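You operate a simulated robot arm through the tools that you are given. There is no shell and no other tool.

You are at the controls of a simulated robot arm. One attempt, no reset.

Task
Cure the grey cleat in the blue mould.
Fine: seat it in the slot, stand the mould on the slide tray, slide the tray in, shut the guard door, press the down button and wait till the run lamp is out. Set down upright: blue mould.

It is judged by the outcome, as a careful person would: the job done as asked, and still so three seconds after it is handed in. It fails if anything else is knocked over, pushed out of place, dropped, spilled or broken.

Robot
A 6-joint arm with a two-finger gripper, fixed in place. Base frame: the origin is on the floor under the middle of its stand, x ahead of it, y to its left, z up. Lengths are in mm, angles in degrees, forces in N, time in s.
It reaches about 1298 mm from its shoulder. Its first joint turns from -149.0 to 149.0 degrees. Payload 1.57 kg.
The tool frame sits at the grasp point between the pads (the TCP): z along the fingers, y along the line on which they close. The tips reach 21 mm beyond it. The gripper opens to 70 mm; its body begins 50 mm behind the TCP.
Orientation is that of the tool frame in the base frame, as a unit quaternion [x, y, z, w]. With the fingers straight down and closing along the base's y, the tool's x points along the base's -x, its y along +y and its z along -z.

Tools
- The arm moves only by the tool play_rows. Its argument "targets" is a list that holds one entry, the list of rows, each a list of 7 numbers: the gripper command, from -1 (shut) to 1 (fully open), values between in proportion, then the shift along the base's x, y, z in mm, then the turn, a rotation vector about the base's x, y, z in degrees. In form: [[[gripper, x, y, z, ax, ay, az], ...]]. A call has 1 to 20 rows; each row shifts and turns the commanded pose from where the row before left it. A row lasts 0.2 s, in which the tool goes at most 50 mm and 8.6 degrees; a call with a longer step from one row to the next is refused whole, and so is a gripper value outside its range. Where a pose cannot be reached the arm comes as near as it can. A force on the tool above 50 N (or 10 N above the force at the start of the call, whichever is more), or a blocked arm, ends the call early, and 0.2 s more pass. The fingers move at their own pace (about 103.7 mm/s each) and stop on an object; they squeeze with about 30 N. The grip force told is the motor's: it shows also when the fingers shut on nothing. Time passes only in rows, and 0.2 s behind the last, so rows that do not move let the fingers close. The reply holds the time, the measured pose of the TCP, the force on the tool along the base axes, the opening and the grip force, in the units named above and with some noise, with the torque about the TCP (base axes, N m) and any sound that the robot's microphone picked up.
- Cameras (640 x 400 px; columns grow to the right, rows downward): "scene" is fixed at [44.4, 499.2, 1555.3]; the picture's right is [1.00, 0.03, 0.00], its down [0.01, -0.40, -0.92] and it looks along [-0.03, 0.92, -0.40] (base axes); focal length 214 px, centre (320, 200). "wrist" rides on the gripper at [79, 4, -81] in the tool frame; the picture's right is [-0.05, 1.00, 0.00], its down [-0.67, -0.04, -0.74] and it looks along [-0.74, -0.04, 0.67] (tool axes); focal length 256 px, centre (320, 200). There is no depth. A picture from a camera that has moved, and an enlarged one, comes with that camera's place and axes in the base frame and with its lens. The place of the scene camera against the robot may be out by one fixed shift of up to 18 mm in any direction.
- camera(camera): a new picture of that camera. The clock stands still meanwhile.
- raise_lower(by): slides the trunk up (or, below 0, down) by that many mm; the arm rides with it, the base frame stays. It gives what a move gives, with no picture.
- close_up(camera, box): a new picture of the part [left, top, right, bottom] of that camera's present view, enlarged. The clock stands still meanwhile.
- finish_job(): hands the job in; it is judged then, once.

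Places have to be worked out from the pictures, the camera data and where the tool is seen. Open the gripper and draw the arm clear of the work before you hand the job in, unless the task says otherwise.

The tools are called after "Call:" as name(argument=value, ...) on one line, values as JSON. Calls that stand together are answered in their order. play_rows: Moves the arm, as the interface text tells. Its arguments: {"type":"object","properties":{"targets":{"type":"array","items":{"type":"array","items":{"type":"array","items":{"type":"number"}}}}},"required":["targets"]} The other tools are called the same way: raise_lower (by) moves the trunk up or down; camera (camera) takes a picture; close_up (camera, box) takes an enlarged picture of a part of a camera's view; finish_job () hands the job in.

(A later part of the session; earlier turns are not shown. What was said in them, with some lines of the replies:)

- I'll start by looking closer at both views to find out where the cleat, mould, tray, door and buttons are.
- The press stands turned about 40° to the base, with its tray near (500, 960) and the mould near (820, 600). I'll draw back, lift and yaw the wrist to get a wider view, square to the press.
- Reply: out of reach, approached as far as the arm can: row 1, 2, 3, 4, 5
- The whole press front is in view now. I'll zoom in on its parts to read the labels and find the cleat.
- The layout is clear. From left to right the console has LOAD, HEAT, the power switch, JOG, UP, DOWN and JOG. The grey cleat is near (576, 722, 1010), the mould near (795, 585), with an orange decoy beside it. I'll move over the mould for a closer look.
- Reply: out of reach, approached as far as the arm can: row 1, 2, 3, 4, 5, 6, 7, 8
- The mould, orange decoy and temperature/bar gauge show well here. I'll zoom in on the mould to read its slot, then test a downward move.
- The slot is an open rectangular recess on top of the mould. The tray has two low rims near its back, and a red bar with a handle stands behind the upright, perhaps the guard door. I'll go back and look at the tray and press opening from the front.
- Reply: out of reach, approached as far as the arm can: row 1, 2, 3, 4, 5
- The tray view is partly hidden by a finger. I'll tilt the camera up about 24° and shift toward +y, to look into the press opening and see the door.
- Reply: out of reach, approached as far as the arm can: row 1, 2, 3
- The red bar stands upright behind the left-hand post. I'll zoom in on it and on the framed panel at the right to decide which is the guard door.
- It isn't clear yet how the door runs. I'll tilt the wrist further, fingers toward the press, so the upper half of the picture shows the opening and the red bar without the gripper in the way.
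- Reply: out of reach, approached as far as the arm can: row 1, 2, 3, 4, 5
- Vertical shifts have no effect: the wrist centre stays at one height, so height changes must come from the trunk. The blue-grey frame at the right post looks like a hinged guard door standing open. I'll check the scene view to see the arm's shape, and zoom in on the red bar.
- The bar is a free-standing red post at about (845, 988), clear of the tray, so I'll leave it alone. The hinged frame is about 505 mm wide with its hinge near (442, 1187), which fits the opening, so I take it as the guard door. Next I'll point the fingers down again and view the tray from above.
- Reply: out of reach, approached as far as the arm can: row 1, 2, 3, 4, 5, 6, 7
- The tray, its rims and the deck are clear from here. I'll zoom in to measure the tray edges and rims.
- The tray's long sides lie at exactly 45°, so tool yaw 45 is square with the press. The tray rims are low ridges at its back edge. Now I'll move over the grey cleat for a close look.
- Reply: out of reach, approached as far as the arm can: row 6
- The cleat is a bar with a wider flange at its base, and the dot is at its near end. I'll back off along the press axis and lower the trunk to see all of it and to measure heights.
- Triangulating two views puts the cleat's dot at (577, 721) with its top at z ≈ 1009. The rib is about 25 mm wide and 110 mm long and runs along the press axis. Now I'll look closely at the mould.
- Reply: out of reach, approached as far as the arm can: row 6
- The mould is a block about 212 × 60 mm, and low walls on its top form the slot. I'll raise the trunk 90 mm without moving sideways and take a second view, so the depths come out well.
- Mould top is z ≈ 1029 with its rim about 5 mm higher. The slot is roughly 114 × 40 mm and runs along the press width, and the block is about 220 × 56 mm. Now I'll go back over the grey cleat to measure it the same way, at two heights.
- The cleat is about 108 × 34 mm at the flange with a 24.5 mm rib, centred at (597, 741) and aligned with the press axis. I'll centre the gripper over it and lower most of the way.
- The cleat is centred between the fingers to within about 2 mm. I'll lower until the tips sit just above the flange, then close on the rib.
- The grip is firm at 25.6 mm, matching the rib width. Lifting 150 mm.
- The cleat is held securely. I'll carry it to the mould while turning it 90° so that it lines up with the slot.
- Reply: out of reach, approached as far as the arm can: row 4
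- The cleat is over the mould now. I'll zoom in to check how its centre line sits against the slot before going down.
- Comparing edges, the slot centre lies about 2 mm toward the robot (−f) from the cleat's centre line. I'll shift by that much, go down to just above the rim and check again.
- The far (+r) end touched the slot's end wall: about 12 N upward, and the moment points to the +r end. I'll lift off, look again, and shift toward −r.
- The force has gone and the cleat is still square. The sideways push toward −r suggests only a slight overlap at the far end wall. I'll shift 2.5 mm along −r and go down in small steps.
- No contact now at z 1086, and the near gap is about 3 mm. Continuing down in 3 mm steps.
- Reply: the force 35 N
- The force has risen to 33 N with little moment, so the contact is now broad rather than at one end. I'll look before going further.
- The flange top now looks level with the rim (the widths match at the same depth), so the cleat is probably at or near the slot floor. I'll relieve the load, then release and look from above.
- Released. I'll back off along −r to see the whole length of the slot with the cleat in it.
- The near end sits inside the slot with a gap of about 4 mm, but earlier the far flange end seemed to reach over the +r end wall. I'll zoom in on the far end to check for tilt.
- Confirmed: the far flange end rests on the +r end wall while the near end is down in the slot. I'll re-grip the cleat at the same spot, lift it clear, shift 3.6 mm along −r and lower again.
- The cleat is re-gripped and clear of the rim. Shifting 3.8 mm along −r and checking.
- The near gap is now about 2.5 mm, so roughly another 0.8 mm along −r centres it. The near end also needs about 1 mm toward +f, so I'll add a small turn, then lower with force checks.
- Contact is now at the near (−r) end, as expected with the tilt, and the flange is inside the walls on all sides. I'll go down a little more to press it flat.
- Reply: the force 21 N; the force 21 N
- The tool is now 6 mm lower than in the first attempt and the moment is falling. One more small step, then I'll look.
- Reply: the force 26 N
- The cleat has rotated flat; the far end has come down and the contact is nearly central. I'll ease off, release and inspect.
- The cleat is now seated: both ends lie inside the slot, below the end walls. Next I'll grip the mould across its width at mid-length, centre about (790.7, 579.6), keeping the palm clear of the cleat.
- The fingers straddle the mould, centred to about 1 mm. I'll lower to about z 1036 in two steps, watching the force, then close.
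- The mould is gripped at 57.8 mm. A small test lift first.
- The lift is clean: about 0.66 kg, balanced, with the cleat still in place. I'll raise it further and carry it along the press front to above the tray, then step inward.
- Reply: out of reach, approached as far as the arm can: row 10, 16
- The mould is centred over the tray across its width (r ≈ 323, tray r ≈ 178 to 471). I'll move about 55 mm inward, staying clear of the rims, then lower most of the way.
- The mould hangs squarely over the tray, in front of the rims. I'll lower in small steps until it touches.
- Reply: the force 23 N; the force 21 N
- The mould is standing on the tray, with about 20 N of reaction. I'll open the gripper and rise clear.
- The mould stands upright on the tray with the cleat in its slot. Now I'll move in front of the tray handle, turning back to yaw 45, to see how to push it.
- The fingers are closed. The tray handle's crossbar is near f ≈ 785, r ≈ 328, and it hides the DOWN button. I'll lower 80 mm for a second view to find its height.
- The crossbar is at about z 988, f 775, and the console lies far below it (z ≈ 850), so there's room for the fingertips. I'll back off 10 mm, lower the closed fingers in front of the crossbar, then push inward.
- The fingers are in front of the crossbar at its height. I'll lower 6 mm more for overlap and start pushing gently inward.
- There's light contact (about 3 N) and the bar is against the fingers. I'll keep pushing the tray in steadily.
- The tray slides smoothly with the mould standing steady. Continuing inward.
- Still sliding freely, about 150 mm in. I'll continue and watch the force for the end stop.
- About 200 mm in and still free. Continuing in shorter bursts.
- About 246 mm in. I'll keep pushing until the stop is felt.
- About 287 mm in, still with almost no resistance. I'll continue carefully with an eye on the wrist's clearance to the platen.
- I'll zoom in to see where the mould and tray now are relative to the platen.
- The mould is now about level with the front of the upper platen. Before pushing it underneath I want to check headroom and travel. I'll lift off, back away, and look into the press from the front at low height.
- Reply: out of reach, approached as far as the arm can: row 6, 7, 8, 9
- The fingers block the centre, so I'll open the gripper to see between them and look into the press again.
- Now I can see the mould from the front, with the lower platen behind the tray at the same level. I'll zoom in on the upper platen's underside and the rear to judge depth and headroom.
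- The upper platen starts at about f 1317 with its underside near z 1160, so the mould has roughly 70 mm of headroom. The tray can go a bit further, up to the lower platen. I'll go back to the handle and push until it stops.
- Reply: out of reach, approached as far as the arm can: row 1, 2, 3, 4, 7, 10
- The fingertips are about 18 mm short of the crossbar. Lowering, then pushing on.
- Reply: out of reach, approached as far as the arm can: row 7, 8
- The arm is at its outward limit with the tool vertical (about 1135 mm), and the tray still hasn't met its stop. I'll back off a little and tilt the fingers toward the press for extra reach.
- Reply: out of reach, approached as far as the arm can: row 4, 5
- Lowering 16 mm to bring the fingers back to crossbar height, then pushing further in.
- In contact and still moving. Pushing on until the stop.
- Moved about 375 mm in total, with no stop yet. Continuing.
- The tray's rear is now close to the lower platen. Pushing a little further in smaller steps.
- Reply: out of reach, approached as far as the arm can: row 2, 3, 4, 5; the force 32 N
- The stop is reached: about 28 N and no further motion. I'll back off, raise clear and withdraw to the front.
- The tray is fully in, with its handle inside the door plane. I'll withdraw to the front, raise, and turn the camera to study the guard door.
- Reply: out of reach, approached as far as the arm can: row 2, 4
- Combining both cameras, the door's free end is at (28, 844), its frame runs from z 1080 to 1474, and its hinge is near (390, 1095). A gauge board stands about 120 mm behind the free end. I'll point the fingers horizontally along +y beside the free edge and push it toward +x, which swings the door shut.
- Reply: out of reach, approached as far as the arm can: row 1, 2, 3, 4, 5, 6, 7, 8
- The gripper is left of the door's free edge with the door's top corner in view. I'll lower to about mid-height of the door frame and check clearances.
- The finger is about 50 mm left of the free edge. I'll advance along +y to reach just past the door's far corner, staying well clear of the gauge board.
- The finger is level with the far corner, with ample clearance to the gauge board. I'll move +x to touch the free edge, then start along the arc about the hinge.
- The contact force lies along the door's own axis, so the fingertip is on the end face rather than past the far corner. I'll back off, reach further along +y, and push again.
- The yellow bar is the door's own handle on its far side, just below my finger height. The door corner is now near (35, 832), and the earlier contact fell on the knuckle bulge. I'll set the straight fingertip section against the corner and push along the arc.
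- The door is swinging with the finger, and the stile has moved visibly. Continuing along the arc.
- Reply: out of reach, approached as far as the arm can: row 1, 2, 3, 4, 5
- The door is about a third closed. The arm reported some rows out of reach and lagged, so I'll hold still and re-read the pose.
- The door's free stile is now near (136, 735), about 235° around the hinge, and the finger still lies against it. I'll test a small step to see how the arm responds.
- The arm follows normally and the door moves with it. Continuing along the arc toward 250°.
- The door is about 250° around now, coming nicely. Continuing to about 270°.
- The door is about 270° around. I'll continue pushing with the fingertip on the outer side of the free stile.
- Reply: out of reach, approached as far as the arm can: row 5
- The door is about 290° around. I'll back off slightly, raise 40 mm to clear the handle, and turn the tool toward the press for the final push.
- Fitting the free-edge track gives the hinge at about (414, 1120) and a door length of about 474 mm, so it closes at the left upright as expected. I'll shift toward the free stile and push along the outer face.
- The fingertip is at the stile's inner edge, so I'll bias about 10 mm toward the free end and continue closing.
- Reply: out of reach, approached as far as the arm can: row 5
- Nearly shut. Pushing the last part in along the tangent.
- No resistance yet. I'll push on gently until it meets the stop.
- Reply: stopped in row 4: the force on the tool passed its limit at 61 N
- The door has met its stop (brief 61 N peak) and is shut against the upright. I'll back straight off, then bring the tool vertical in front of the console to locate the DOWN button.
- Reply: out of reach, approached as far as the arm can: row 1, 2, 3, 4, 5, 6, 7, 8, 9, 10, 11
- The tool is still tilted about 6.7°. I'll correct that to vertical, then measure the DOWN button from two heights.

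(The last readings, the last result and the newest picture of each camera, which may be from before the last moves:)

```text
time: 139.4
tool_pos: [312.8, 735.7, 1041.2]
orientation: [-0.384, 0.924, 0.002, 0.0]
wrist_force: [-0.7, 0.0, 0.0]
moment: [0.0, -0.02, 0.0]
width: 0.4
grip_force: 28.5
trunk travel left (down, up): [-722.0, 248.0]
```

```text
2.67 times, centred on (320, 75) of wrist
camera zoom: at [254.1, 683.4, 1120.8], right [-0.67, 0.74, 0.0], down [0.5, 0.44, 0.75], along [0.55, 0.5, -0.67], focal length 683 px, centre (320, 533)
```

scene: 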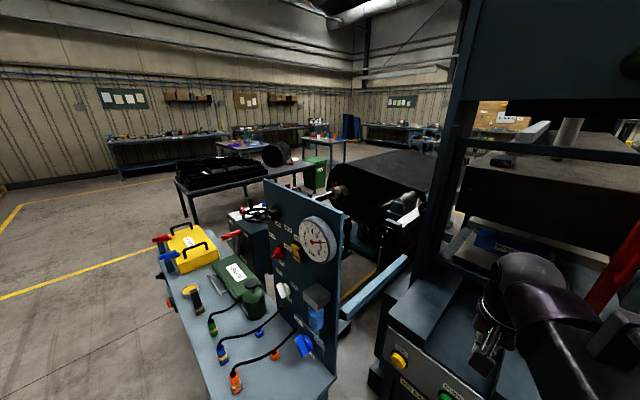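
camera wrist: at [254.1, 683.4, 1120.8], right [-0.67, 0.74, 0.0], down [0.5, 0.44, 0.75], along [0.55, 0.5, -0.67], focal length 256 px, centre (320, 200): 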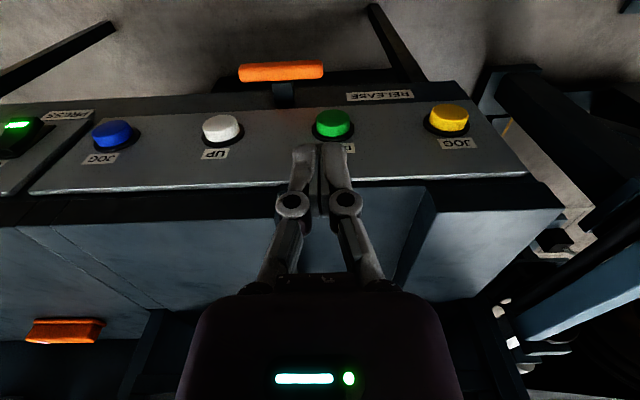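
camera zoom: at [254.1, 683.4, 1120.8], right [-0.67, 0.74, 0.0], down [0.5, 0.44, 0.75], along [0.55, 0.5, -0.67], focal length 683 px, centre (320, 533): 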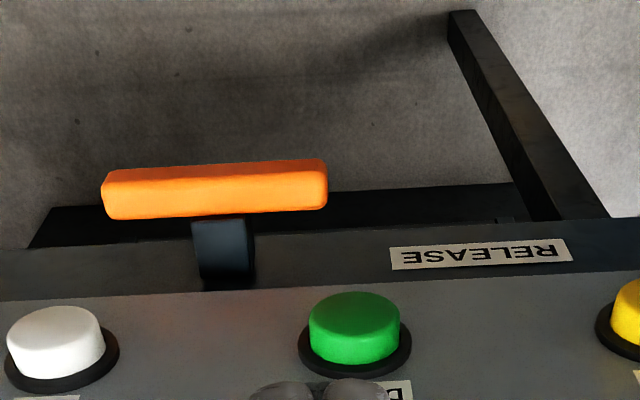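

DOWN's cap triangulates to about f 837, r 310, z 826, sticking out toward the robot from a vertical panel. The orange RELEASE lever sits lower and to the left. I'll point the tool horizontally along the press axis to press it squarely.

Call:
play_rows(targets=[[[-1, 0, 0, 0, 5.785, -5.785, 0], [-1, 0, 0, 0, 5.785, -5.785, 0], [-1, 0, 0, 0, 5.785, -5.785, 0], [-1, 0, 0, 0, 5.785, -5.785, 0], [-1, 0, 0, 0, 5.785, -5.785, 0], [-1, 0, 0, 0, 5.785, -5.785, 0], [-1, 0, 0, 0, 5.785, -5.785, 0], [-1, 0, 0, 0, 5.785, -5.785, 0], [-1, 0, 0, 0, 5.785, -5.785, 0], [-1, 0, 0, 0, 5.785, -5.785, 0], [-1, 0, 0, 0, 5.785, -5.785, 0], [-1, 0, 0, 0, 0, 0, 0]]])

Call:
camera(camera="scene")

Call:
close_up(camera="scene", box=[440, 0, 640, 300])

```text
time: 142.0
tool_pos: [313.5, 736.3, 1227.6]
orientation: [-0.271, 0.652, 0.271, 0.654]
wrist_force: [0.9, 0.6, 0.7]
moment: [0.02, -0.01, 0.01]
width: 0.2
grip_force: 29.0
out of reach, approached as far as the arm can: row 2, 3, 4, 5, 6, 7, 8, 9, 10, 11
trunk travel left (down, up): [-722.0, 248.0]
```

```text
taken
```

scene: 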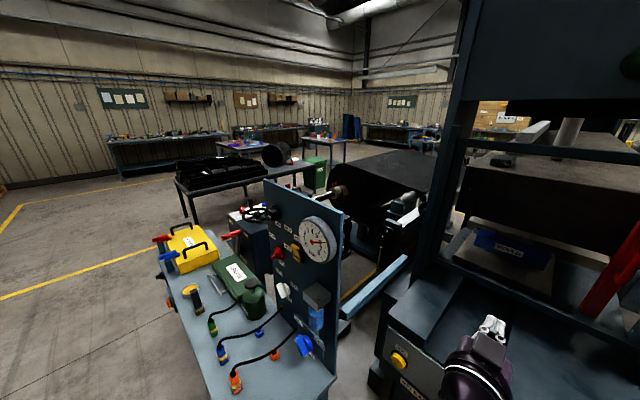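

```text
1.33 times, centred on (540, 150) of scene
camera zoom: at [44.4, 499.2, 1555.3], right [1.0, 0.03, 0.0], down [0.01, -0.4, -0.92], along [-0.03, 0.92, -0.4], focal length 286 px, centre (27, 267)
```

zoom: 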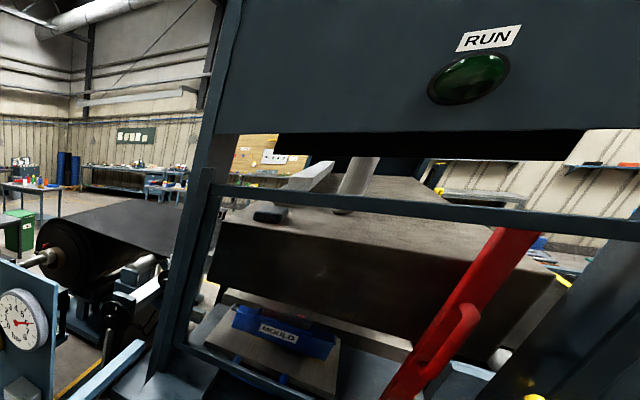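

The door is shut and the RUN lamp is dark. I'll align sideways with the button and lower to its height in stages.

Call:
play_rows(targets=[[[-1, -8, 8, 0, 0, 0, 0], [-1, 0, 0, 0, 0, 0, 0]]])

Call:
raise_lower(by=-250)

Call:
close_up(camera="scene", box=[360, 260, 560, 400])

Call:
camera(camera="wrist")

```text
time: 142.6
tool_pos: [305.5, 744.5, 1226.6]
orientation: [-0.271, 0.652, 0.271, 0.655]
wrist_force: [-0.3, -0.6, -0.2]
moment: [0.0, 0.0, 0.03]
width: 0.3
grip_force: 28.3
trunk travel left (down, up): [-722.0, 248.0]
```

```text
time: 145.2
tool_pos: [305.1, 742.6, 977.0]
orientation: [-0.271, 0.652, 0.271, 0.654]
wrist_force: [1.3, 0.9, -0.4]
moment: [-0.01, 0.05, 0.03]
width: 0.0
grip_force: 28.4
trunk travel left (down, up): [-472.0, 498.0]
```

```text
2.86 times, centred on (460, 330) of scene
camera zoom: at [44.4, 499.2, 1555.3], right [1.0, 0.03, 0.0], down [0.01, -0.4, -0.92], along [-0.03, 0.92, -0.4], focal length 613 px, centre (-80, -171)
```

zoom: 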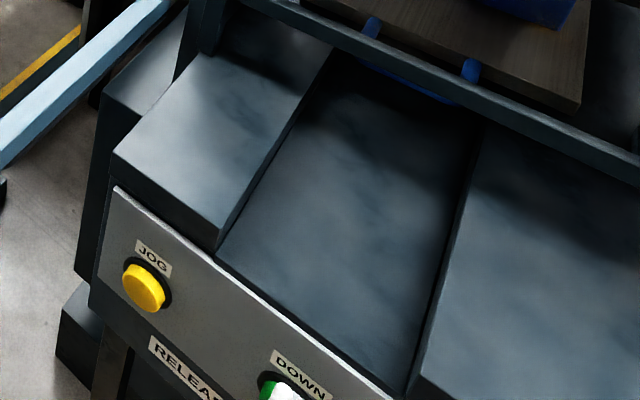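

```text
taken
camera wrist: at [244.5, 689.8, 896.8], right [-0.71, 0.7, 0.05], down [-0.5, -0.55, 0.66], along [0.5, 0.44, 0.75], focal length 256 px, centre (320, 200)
```

wrist: 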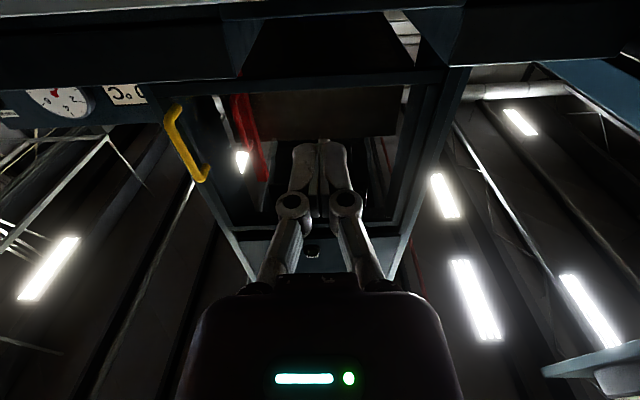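

The fingertip is lining up with the DOWN button in the scene view. Lowering the rest of the way to its height.

Call:
raise_lower(by=-100)

Call:
raise_lower(by=-51)

Call:
close_up(camera="scene", box=[380, 300, 540, 400])

Call:
camera(camera="wrist")

```text
time: 146.5
tool_pos: [305.1, 743.8, 876.7]
orientation: [-0.272, 0.652, 0.272, 0.653]
wrist_force: [0.3, 0.0, 0.2]
moment: [0.0, 0.0, 0.0]
width: 0.0
grip_force: 28.7
trunk travel left (down, up): [-372.0, 598.0]
```

```text
time: 147.5
tool_pos: [305.5, 744.5, 826.1]
orientation: [-0.271, 0.652, 0.271, 0.654]
wrist_force: [-0.1, 0.4, -0.1]
moment: [0.0, 0.02, -0.02]
width: 0.0
grip_force: 28.6
trunk travel left (down, up): [-321.0, 649.0]
```

```text
4.00 times, centred on (460, 350) of scene
camera zoom: at [44.4, 499.2, 1555.3], right [1.0, 0.03, 0.0], down [0.01, -0.4, -0.92], along [-0.03, 0.92, -0.4], focal length 858 px, centre (-240, -400)
```

zoom: 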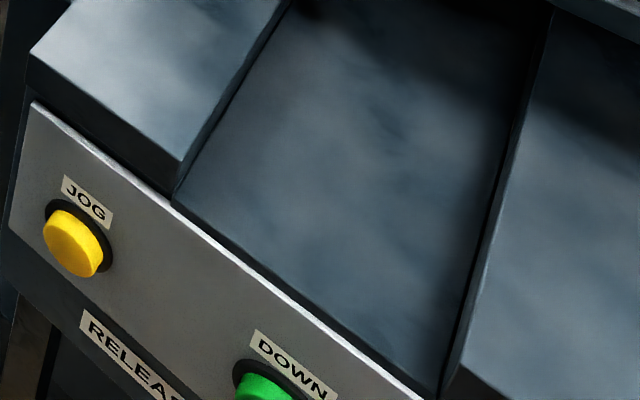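

```text
taken
camera wrist: at [244.5, 689.8, 745.7], right [-0.71, 0.7, 0.05], down [-0.5, -0.55, 0.66], along [0.5, 0.44, 0.75], focal length 256 px, centre (320, 200)
```

wrist: 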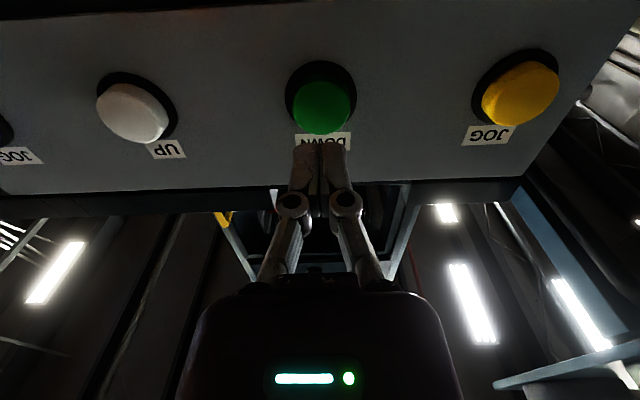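

The wrist view confirms the fingertip is in line with DOWN, with the button about 6 mm higher. I'll raise 6 mm and approach.

Call:
raise_lower(by=6)

Call:
play_rows(targets=[[[-1, 11, 11, 0, 0, 0, 0], [-1, 11, 11, 0, 0, 0, 0], [-1, 11, 11, 0, 0, 0, 0], [-1, 9, 9, 0, 0, 0, 0], [-1, 0, 0, 0, 0, 0, 0]]])

Call:
camera(camera="wrist")

Call:
close_up(camera="wrist", box=[240, 60, 400, 240])

```text
time: 148.0
tool_pos: [304.7, 743.8, 832.5]
orientation: [-0.272, 0.652, 0.272, 0.654]
wrist_force: [-0.2, 0.8, -0.8]
moment: [0.0, -0.02, 0.0]
width: 0.2
grip_force: 29.2
trunk travel left (down, up): [-327.0, 643.0]
```

```text
time: 149.2
tool_pos: [348.5, 785.0, 831.7]
orientation: [-0.27, 0.652, 0.27, 0.655]
wrist_force: [1.0, 0.1, 0.0]
moment: [0.02, -0.01, -0.02]
width: 0.0
grip_force: 29.0
trunk travel left (down, up): [-327.0, 643.0]
```

```text
taken
camera wrist: at [287.4, 731.3, 751.6], right [-0.71, 0.7, 0.05], down [-0.5, -0.55, 0.66], along [0.5, 0.44, 0.75], focal length 256 px, centre (320, 200)
```

wrist: 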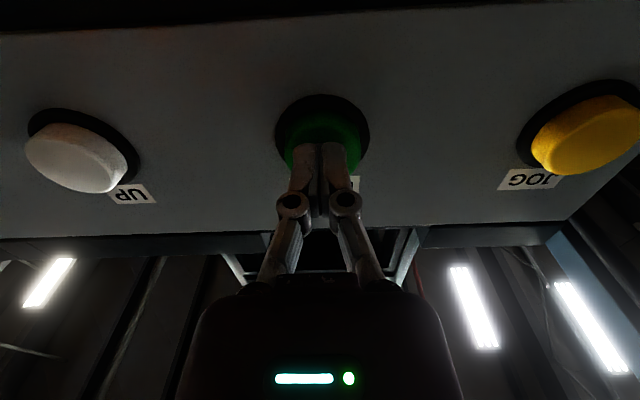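

```text
2.22 times, centred on (320, 150) of wrist
camera zoom: at [287.4, 731.3, 751.6], right [-0.71, 0.7, 0.05], down [-0.5, -0.55, 0.66], along [0.5, 0.44, 0.75], focal length 569 px, centre (320, 311)
```

zoom: 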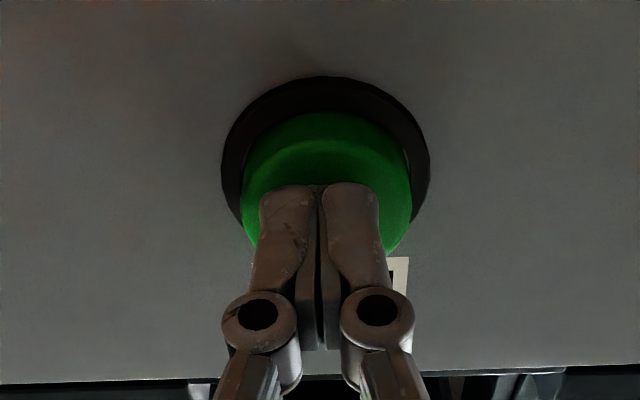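

The fingertips are centred on the green DOWN button, about 14 mm off. Pressing in small steps.

Call:
play_rows(targets=[[[-1, 2.5, 2.5, 0, 0, 0, 0], [-1, 2.5, 2.5, 0, 0, 0, 0], [-1, 2.5, 2.5, 0, 0, 0, 0], [-1, 2.5, 2.5, 0, 0, 0, 0], [-1, 2.5, 2.5, 0, 0, 0, 0], [-1, 2.5, 2.5, 0, 0, 0, 0]]])

Call:
close_up(camera="scene", box=[440, 0, 640, 300])

```text
time: 150.7
tool_pos: [357.5, 796.5, 832.6]
orientation: [-0.272, 0.651, 0.274, 0.653]
wrist_force: [-15.6, -16.0, -5.8]
moment: [-0.11, 0.15, 0.01]
width: 5.9
grip_force: 28.5
trunk travel left (down, up): [-327.0, 643.0]
heard: click
stopped in row 6: the force on the tool passed its limit at 52 N (the readings are from after the stop); the commanded pose is now the measured one
```

```text
1.33 times, centred on (540, 150) of scene
camera zoom: at [44.4, 499.2, 1555.3], right [1.0, 0.03, 0.0], down [0.01, -0.4, -0.92], along [-0.03, 0.92, -0.4], focal length 286 px, centre (27, 267)
```

zoom: 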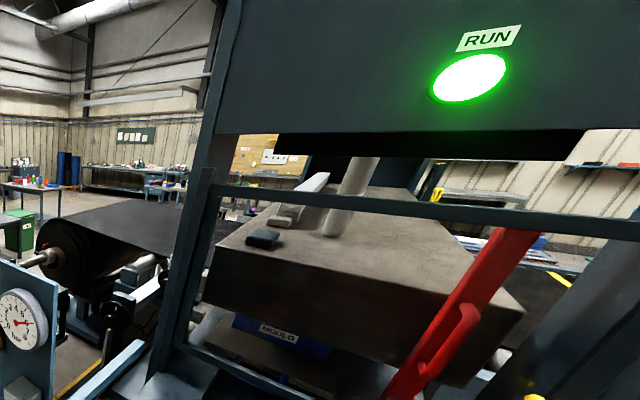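

A click was heard, the RUN lamp is lit and the platen is coming down. I'll back the finger off the button and wait.

Call:
play_rows(targets=[[[-1, -5, -5, 0, 0, 0, 0], [-1, -15, -15, 0, 0, 0, 0], [-1, -20, -20, 0, 0, 0, 0], [-1, -20, -20, 0, 0, 0, 0], [-1, 0, 0, 0, 0, 0, 0], [-1, 0, 0, 0, 0, 0, 0], [-1, 0, 0, 0, 0, 0, 0], [-1, 0, 0, 0, 0, 0, 0], [-1, 0, 0, 0, 0, 0, 0], [-1, 0, 0, 0, 0, 0, 0]]])

Call:
close_up(camera="scene", box=[440, 0, 640, 300])

```text
time: 152.9
tool_pos: [300.4, 737.3, 831.2]
orientation: [-0.27, 0.653, 0.271, 0.654]
wrist_force: [0.0, -0.6, 1.0]
moment: [0.01, 0.0, 0.01]
width: 0.0
grip_force: 28.7
trunk travel left (down, up): [-327.0, 643.0]
```

```text
1.33 times, centred on (540, 150) of scene
camera zoom: at [44.4, 499.2, 1555.3], right [1.0, 0.03, 0.0], down [0.01, -0.4, -0.92], along [-0.03, 0.92, -0.4], focal length 286 px, centre (27, 267)
```

zoom: 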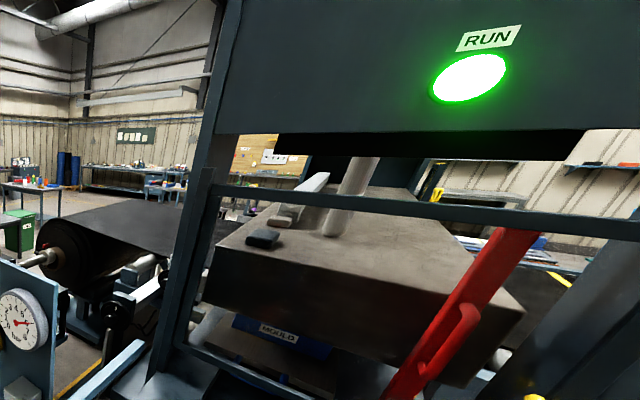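

The press is running and the platen is down on the mould. I'll wait with rows that don't move and watch the lamp.

Call:
play_rows(targets=[[[-1, 0, 0, 0, 0, 0, 0], [-1, 0, 0, 0, 0, 0, 0], [-1, 0, 0, 0, 0, 0, 0], [-1, 0, 0, 0, 0, 0, 0], [-1, 0, 0, 0, 0, 0, 0], [-1, 0, 0, 0, 0, 0, 0], [-1, 0, 0, 0, 0, 0, 0], [-1, 0, 0, 0, 0, 0, 0], [-1, 0, 0, 0, 0, 0, 0], [-1, 0, 0, 0, 0, 0, 0], [-1, 0, 0, 0, 0, 0, 0], [-1, 0, 0, 0, 0, 0, 0], [-1, 0, 0, 0, 0, 0, 0], [-1, 0, 0, 0, 0, 0, 0], [-1, 0, 0, 0, 0, 0, 0], [-1, 0, 0, 0, 0, 0, 0], [-1, 0, 0, 0, 0, 0, 0], [-1, 0, 0, 0, 0, 0, 0], [-1, 0, 0, 0, 0, 0, 0], [-1, 0, 0, 0, 0, 0, 0]]])

Call:
close_up(camera="scene", box=[440, 0, 640, 300])

```text
time: 157.1
tool_pos: [301.7, 734.9, 831.4]
orientation: [-0.271, 0.653, 0.271, 0.653]
wrist_force: [0.0, -0.2, 0.0]
moment: [-0.01, 0.0, 0.03]
width: 0.0
grip_force: 28.6
trunk travel left (down, up): [-327.0, 643.0]
```

```text
1.33 times, centred on (540, 150) of scene
camera zoom: at [44.4, 499.2, 1555.3], right [1.0, 0.03, 0.0], down [0.01, -0.4, -0.92], along [-0.03, 0.92, -0.4], focal length 286 px, centre (27, 267)
```

zoom: 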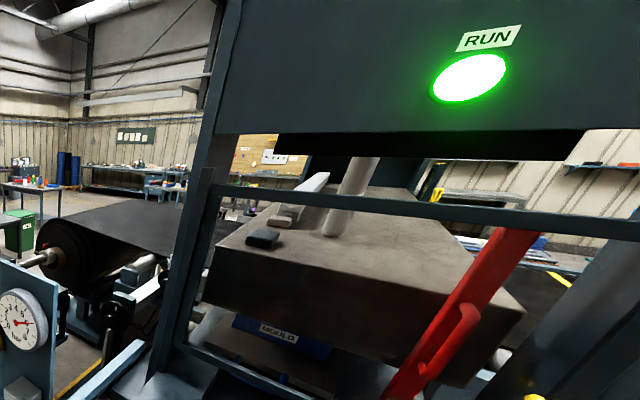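

The lamp is still on. I'll use the wait to raise the arm clear of the console and open the gripper.

Call:
raise_lower(by=350)

Call:
play_rows(targets=[[[1, -20, -20, 0, 0, 0, 0], [1, -20, -20, 0, 0, 0, 0], [1, 0, 0, 0, 0, 0, 0], [1, 0, 0, 0, 0, 0, 0], [1, 0, 0, 0, 0, 0, 0], [1, 0, 0, 0, 0, 0, 0], [1, 0, 0, 0, 0, 0, 0], [1, 0, 0, 0, 0, 0, 0], [1, 0, 0, 0, 0, 0, 0], [1, 0, 0, 0, 0, 0, 0], [1, 0, 0, 0, 0, 0, 0], [1, 0, 0, 0, 0, 0, 0], [1, 0, 0, 0, 0, 0, 0], [1, 0, 0, 0, 0, 0, 0], [1, 0, 0, 0, 0, 0, 0], [1, 0, 0, 0, 0, 0, 0], [1, 0, 0, 0, 0, 0, 0], [1, 0, 0, 0, 0, 0, 0], [1, 0, 0, 0, 0, 0, 0], [1, 0, 0, 0, 0, 0, 0]]])

Call:
camera(camera="scene")

```text
time: 160.5
tool_pos: [300.7, 736.9, 1180.3]
orientation: [-0.272, 0.653, 0.271, 0.653]
wrist_force: [0.1, -0.3, 0.0]
moment: [0.01, -0.02, -0.01]
width: 0.3
grip_force: 28.7
trunk travel left (down, up): [-677.0, 293.0]
```

```text
time: 164.7
tool_pos: [259.4, 697.8, 1182.5]
orientation: [-0.271, 0.654, 0.271, 0.653]
wrist_force: [-0.5, 0.4, -0.6]
moment: [0.0, 0.0, 0.01]
width: 70.0
grip_force: 0.1
trunk travel left (down, up): [-677.0, 293.0]
```

```text
taken
```

scene: 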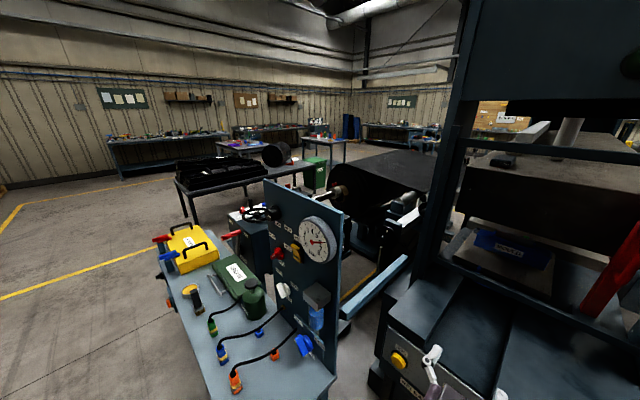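

The RUN lamp is out and the platen is back up. I'll check the lamp, mould, cleat and door up close.

Call:
close_up(camera="scene", box=[440, 0, 640, 300])

Call:
close_up(camera="scene", box=[430, 200, 640, 340])

Call:
camera(camera="wrist")

```text
1.33 times, centred on (540, 150) of scene
camera zoom: at [44.4, 499.2, 1555.3], right [1.0, 0.03, 0.0], down [0.01, -0.4, -0.92], along [-0.03, 0.92, -0.4], focal length 286 px, centre (27, 267)
```

zoom: 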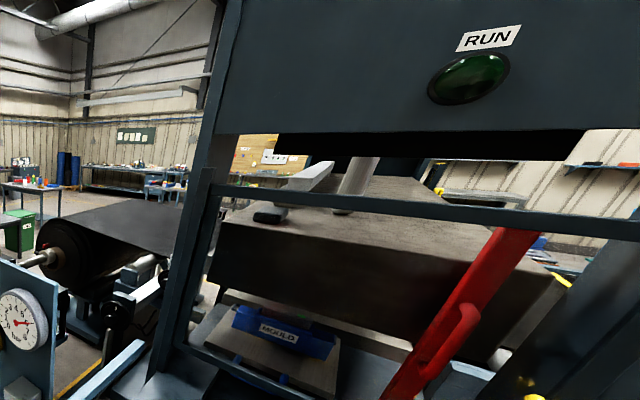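

```text
2.86 times, centred on (535, 270) of scene
camera zoom: at [44.4, 499.2, 1555.3], right [1.0, 0.03, 0.0], down [0.01, -0.4, -0.92], along [-0.03, 0.92, -0.4], focal length 613 px, centre (-294, 0)
```

zoom: 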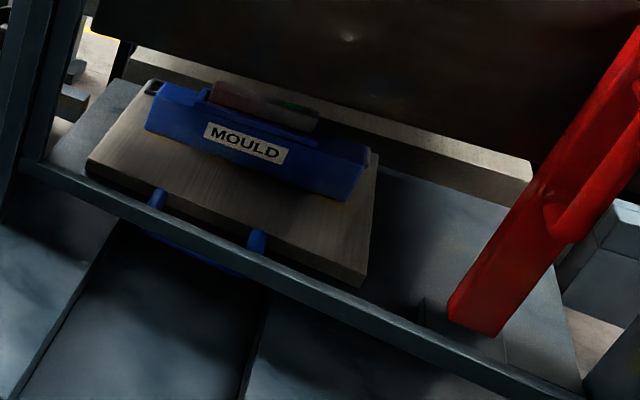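

```text
taken
camera wrist: at [199.2, 643.6, 1101.2], right [-0.71, 0.7, 0.05], down [-0.5, -0.55, 0.67], along [0.5, 0.45, 0.74], focal length 256 px, centre (320, 200)
```

wrist: 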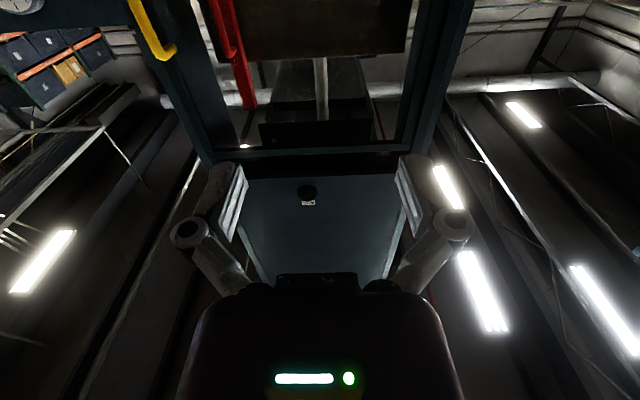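

The lamp is out, the door is shut and the mould stands upright. I'll take one more zoom on the cleat's marker dot to confirm the cure.

Call:
close_up(camera="scene", box=[470, 220, 570, 280])

Call:
close_up(camera="scene", box=[560, 200, 640, 400])

```text
6.40 times, centred on (520, 250) of scene
camera zoom: at [44.4, 499.2, 1555.3], right [1.0, 0.03, 0.0], down [0.01, -0.4, -0.92], along [-0.03, 0.92, -0.4], focal length 1373 px, centre (-960, -120)
```

zoom: 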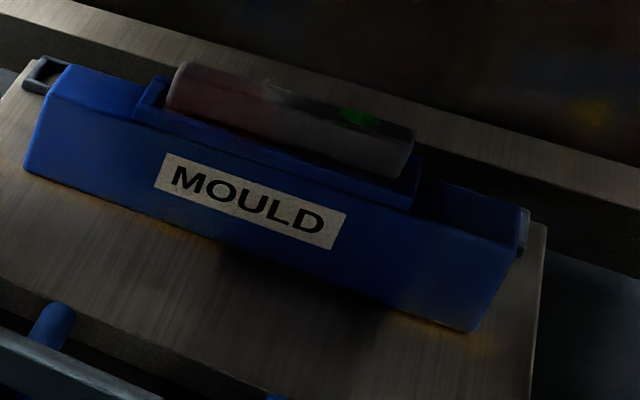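

```text
2.00 times, centred on (600, 300) of scene
camera zoom: at [44.4, 499.2, 1555.3], right [1.0, 0.03, 0.0], down [0.01, -0.4, -0.92], along [-0.03, 0.92, -0.4], focal length 429 px, centre (-240, 0)
```

zoom: 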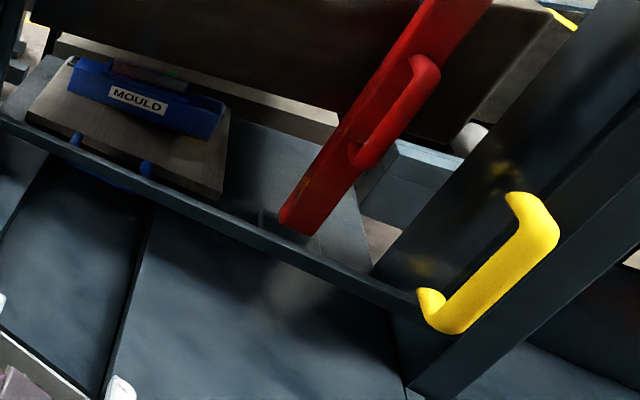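

The cleat's dot has turned from pink to green: it is cured, seated in the upright mould on the tray, with the door shut. I'll draw the arm further back, gripper open, then hand in.

Call:
play_rows(targets=[[[1, -10, -22, 0, 0, 0, 0], [1, -10, -22, 0, 0, 0, 0], [1, -10, -22, 0, 0, 0, 0], [1, 0, 0, 0, 0, 0, 0], [1, 0, 0, 0, 0, 0, 0]]])

Call:
camera(camera="scene")

```text
time: 165.9
tool_pos: [231.1, 631.4, 1180.5]
orientation: [-0.271, 0.654, 0.271, 0.652]
wrist_force: [1.4, -0.1, 0.1]
moment: [0.02, -0.03, 0.0]
width: 70.4
grip_force: 0.1
trunk travel left (down, up): [-677.0, 293.0]
```

```text
taken
```

scene: 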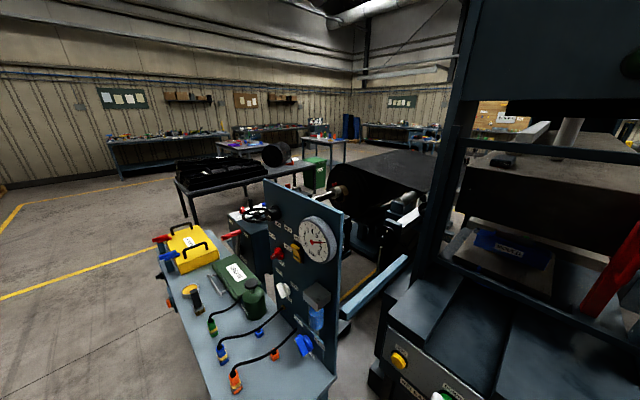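

The arm is clear with the gripper open, the RUN lamp is out, and the mould stands upright on the tray behind the shut door. Handing in the job.

Call:
finish_job()

```text
The job is handed in.
```

The grey cleat is cured in the blue mould, and the job is handed in. The cleat's marker dot turned from pink to green, and the RUN lamp went out before I handed in.

- **Cleat:** it took two tries to seat. On the first, the far end rested on the slot's end wall, so I lifted it, shifted it and pressed it flat.
- **Mould:** it stands upright near the middle of the tray, just in front of the low rims at the back.
- **Tray:** it is pushed in as far as its stop.
- **Guard door:** it is shut against the left upright.
- **DOWN button:** pressed once, with a click. The platen came down and went back up by itself.

I saw nothing else knocked over or moved. The orange piece, the red post and the other controls were left alone. The arm is drawn back with the gripper open.
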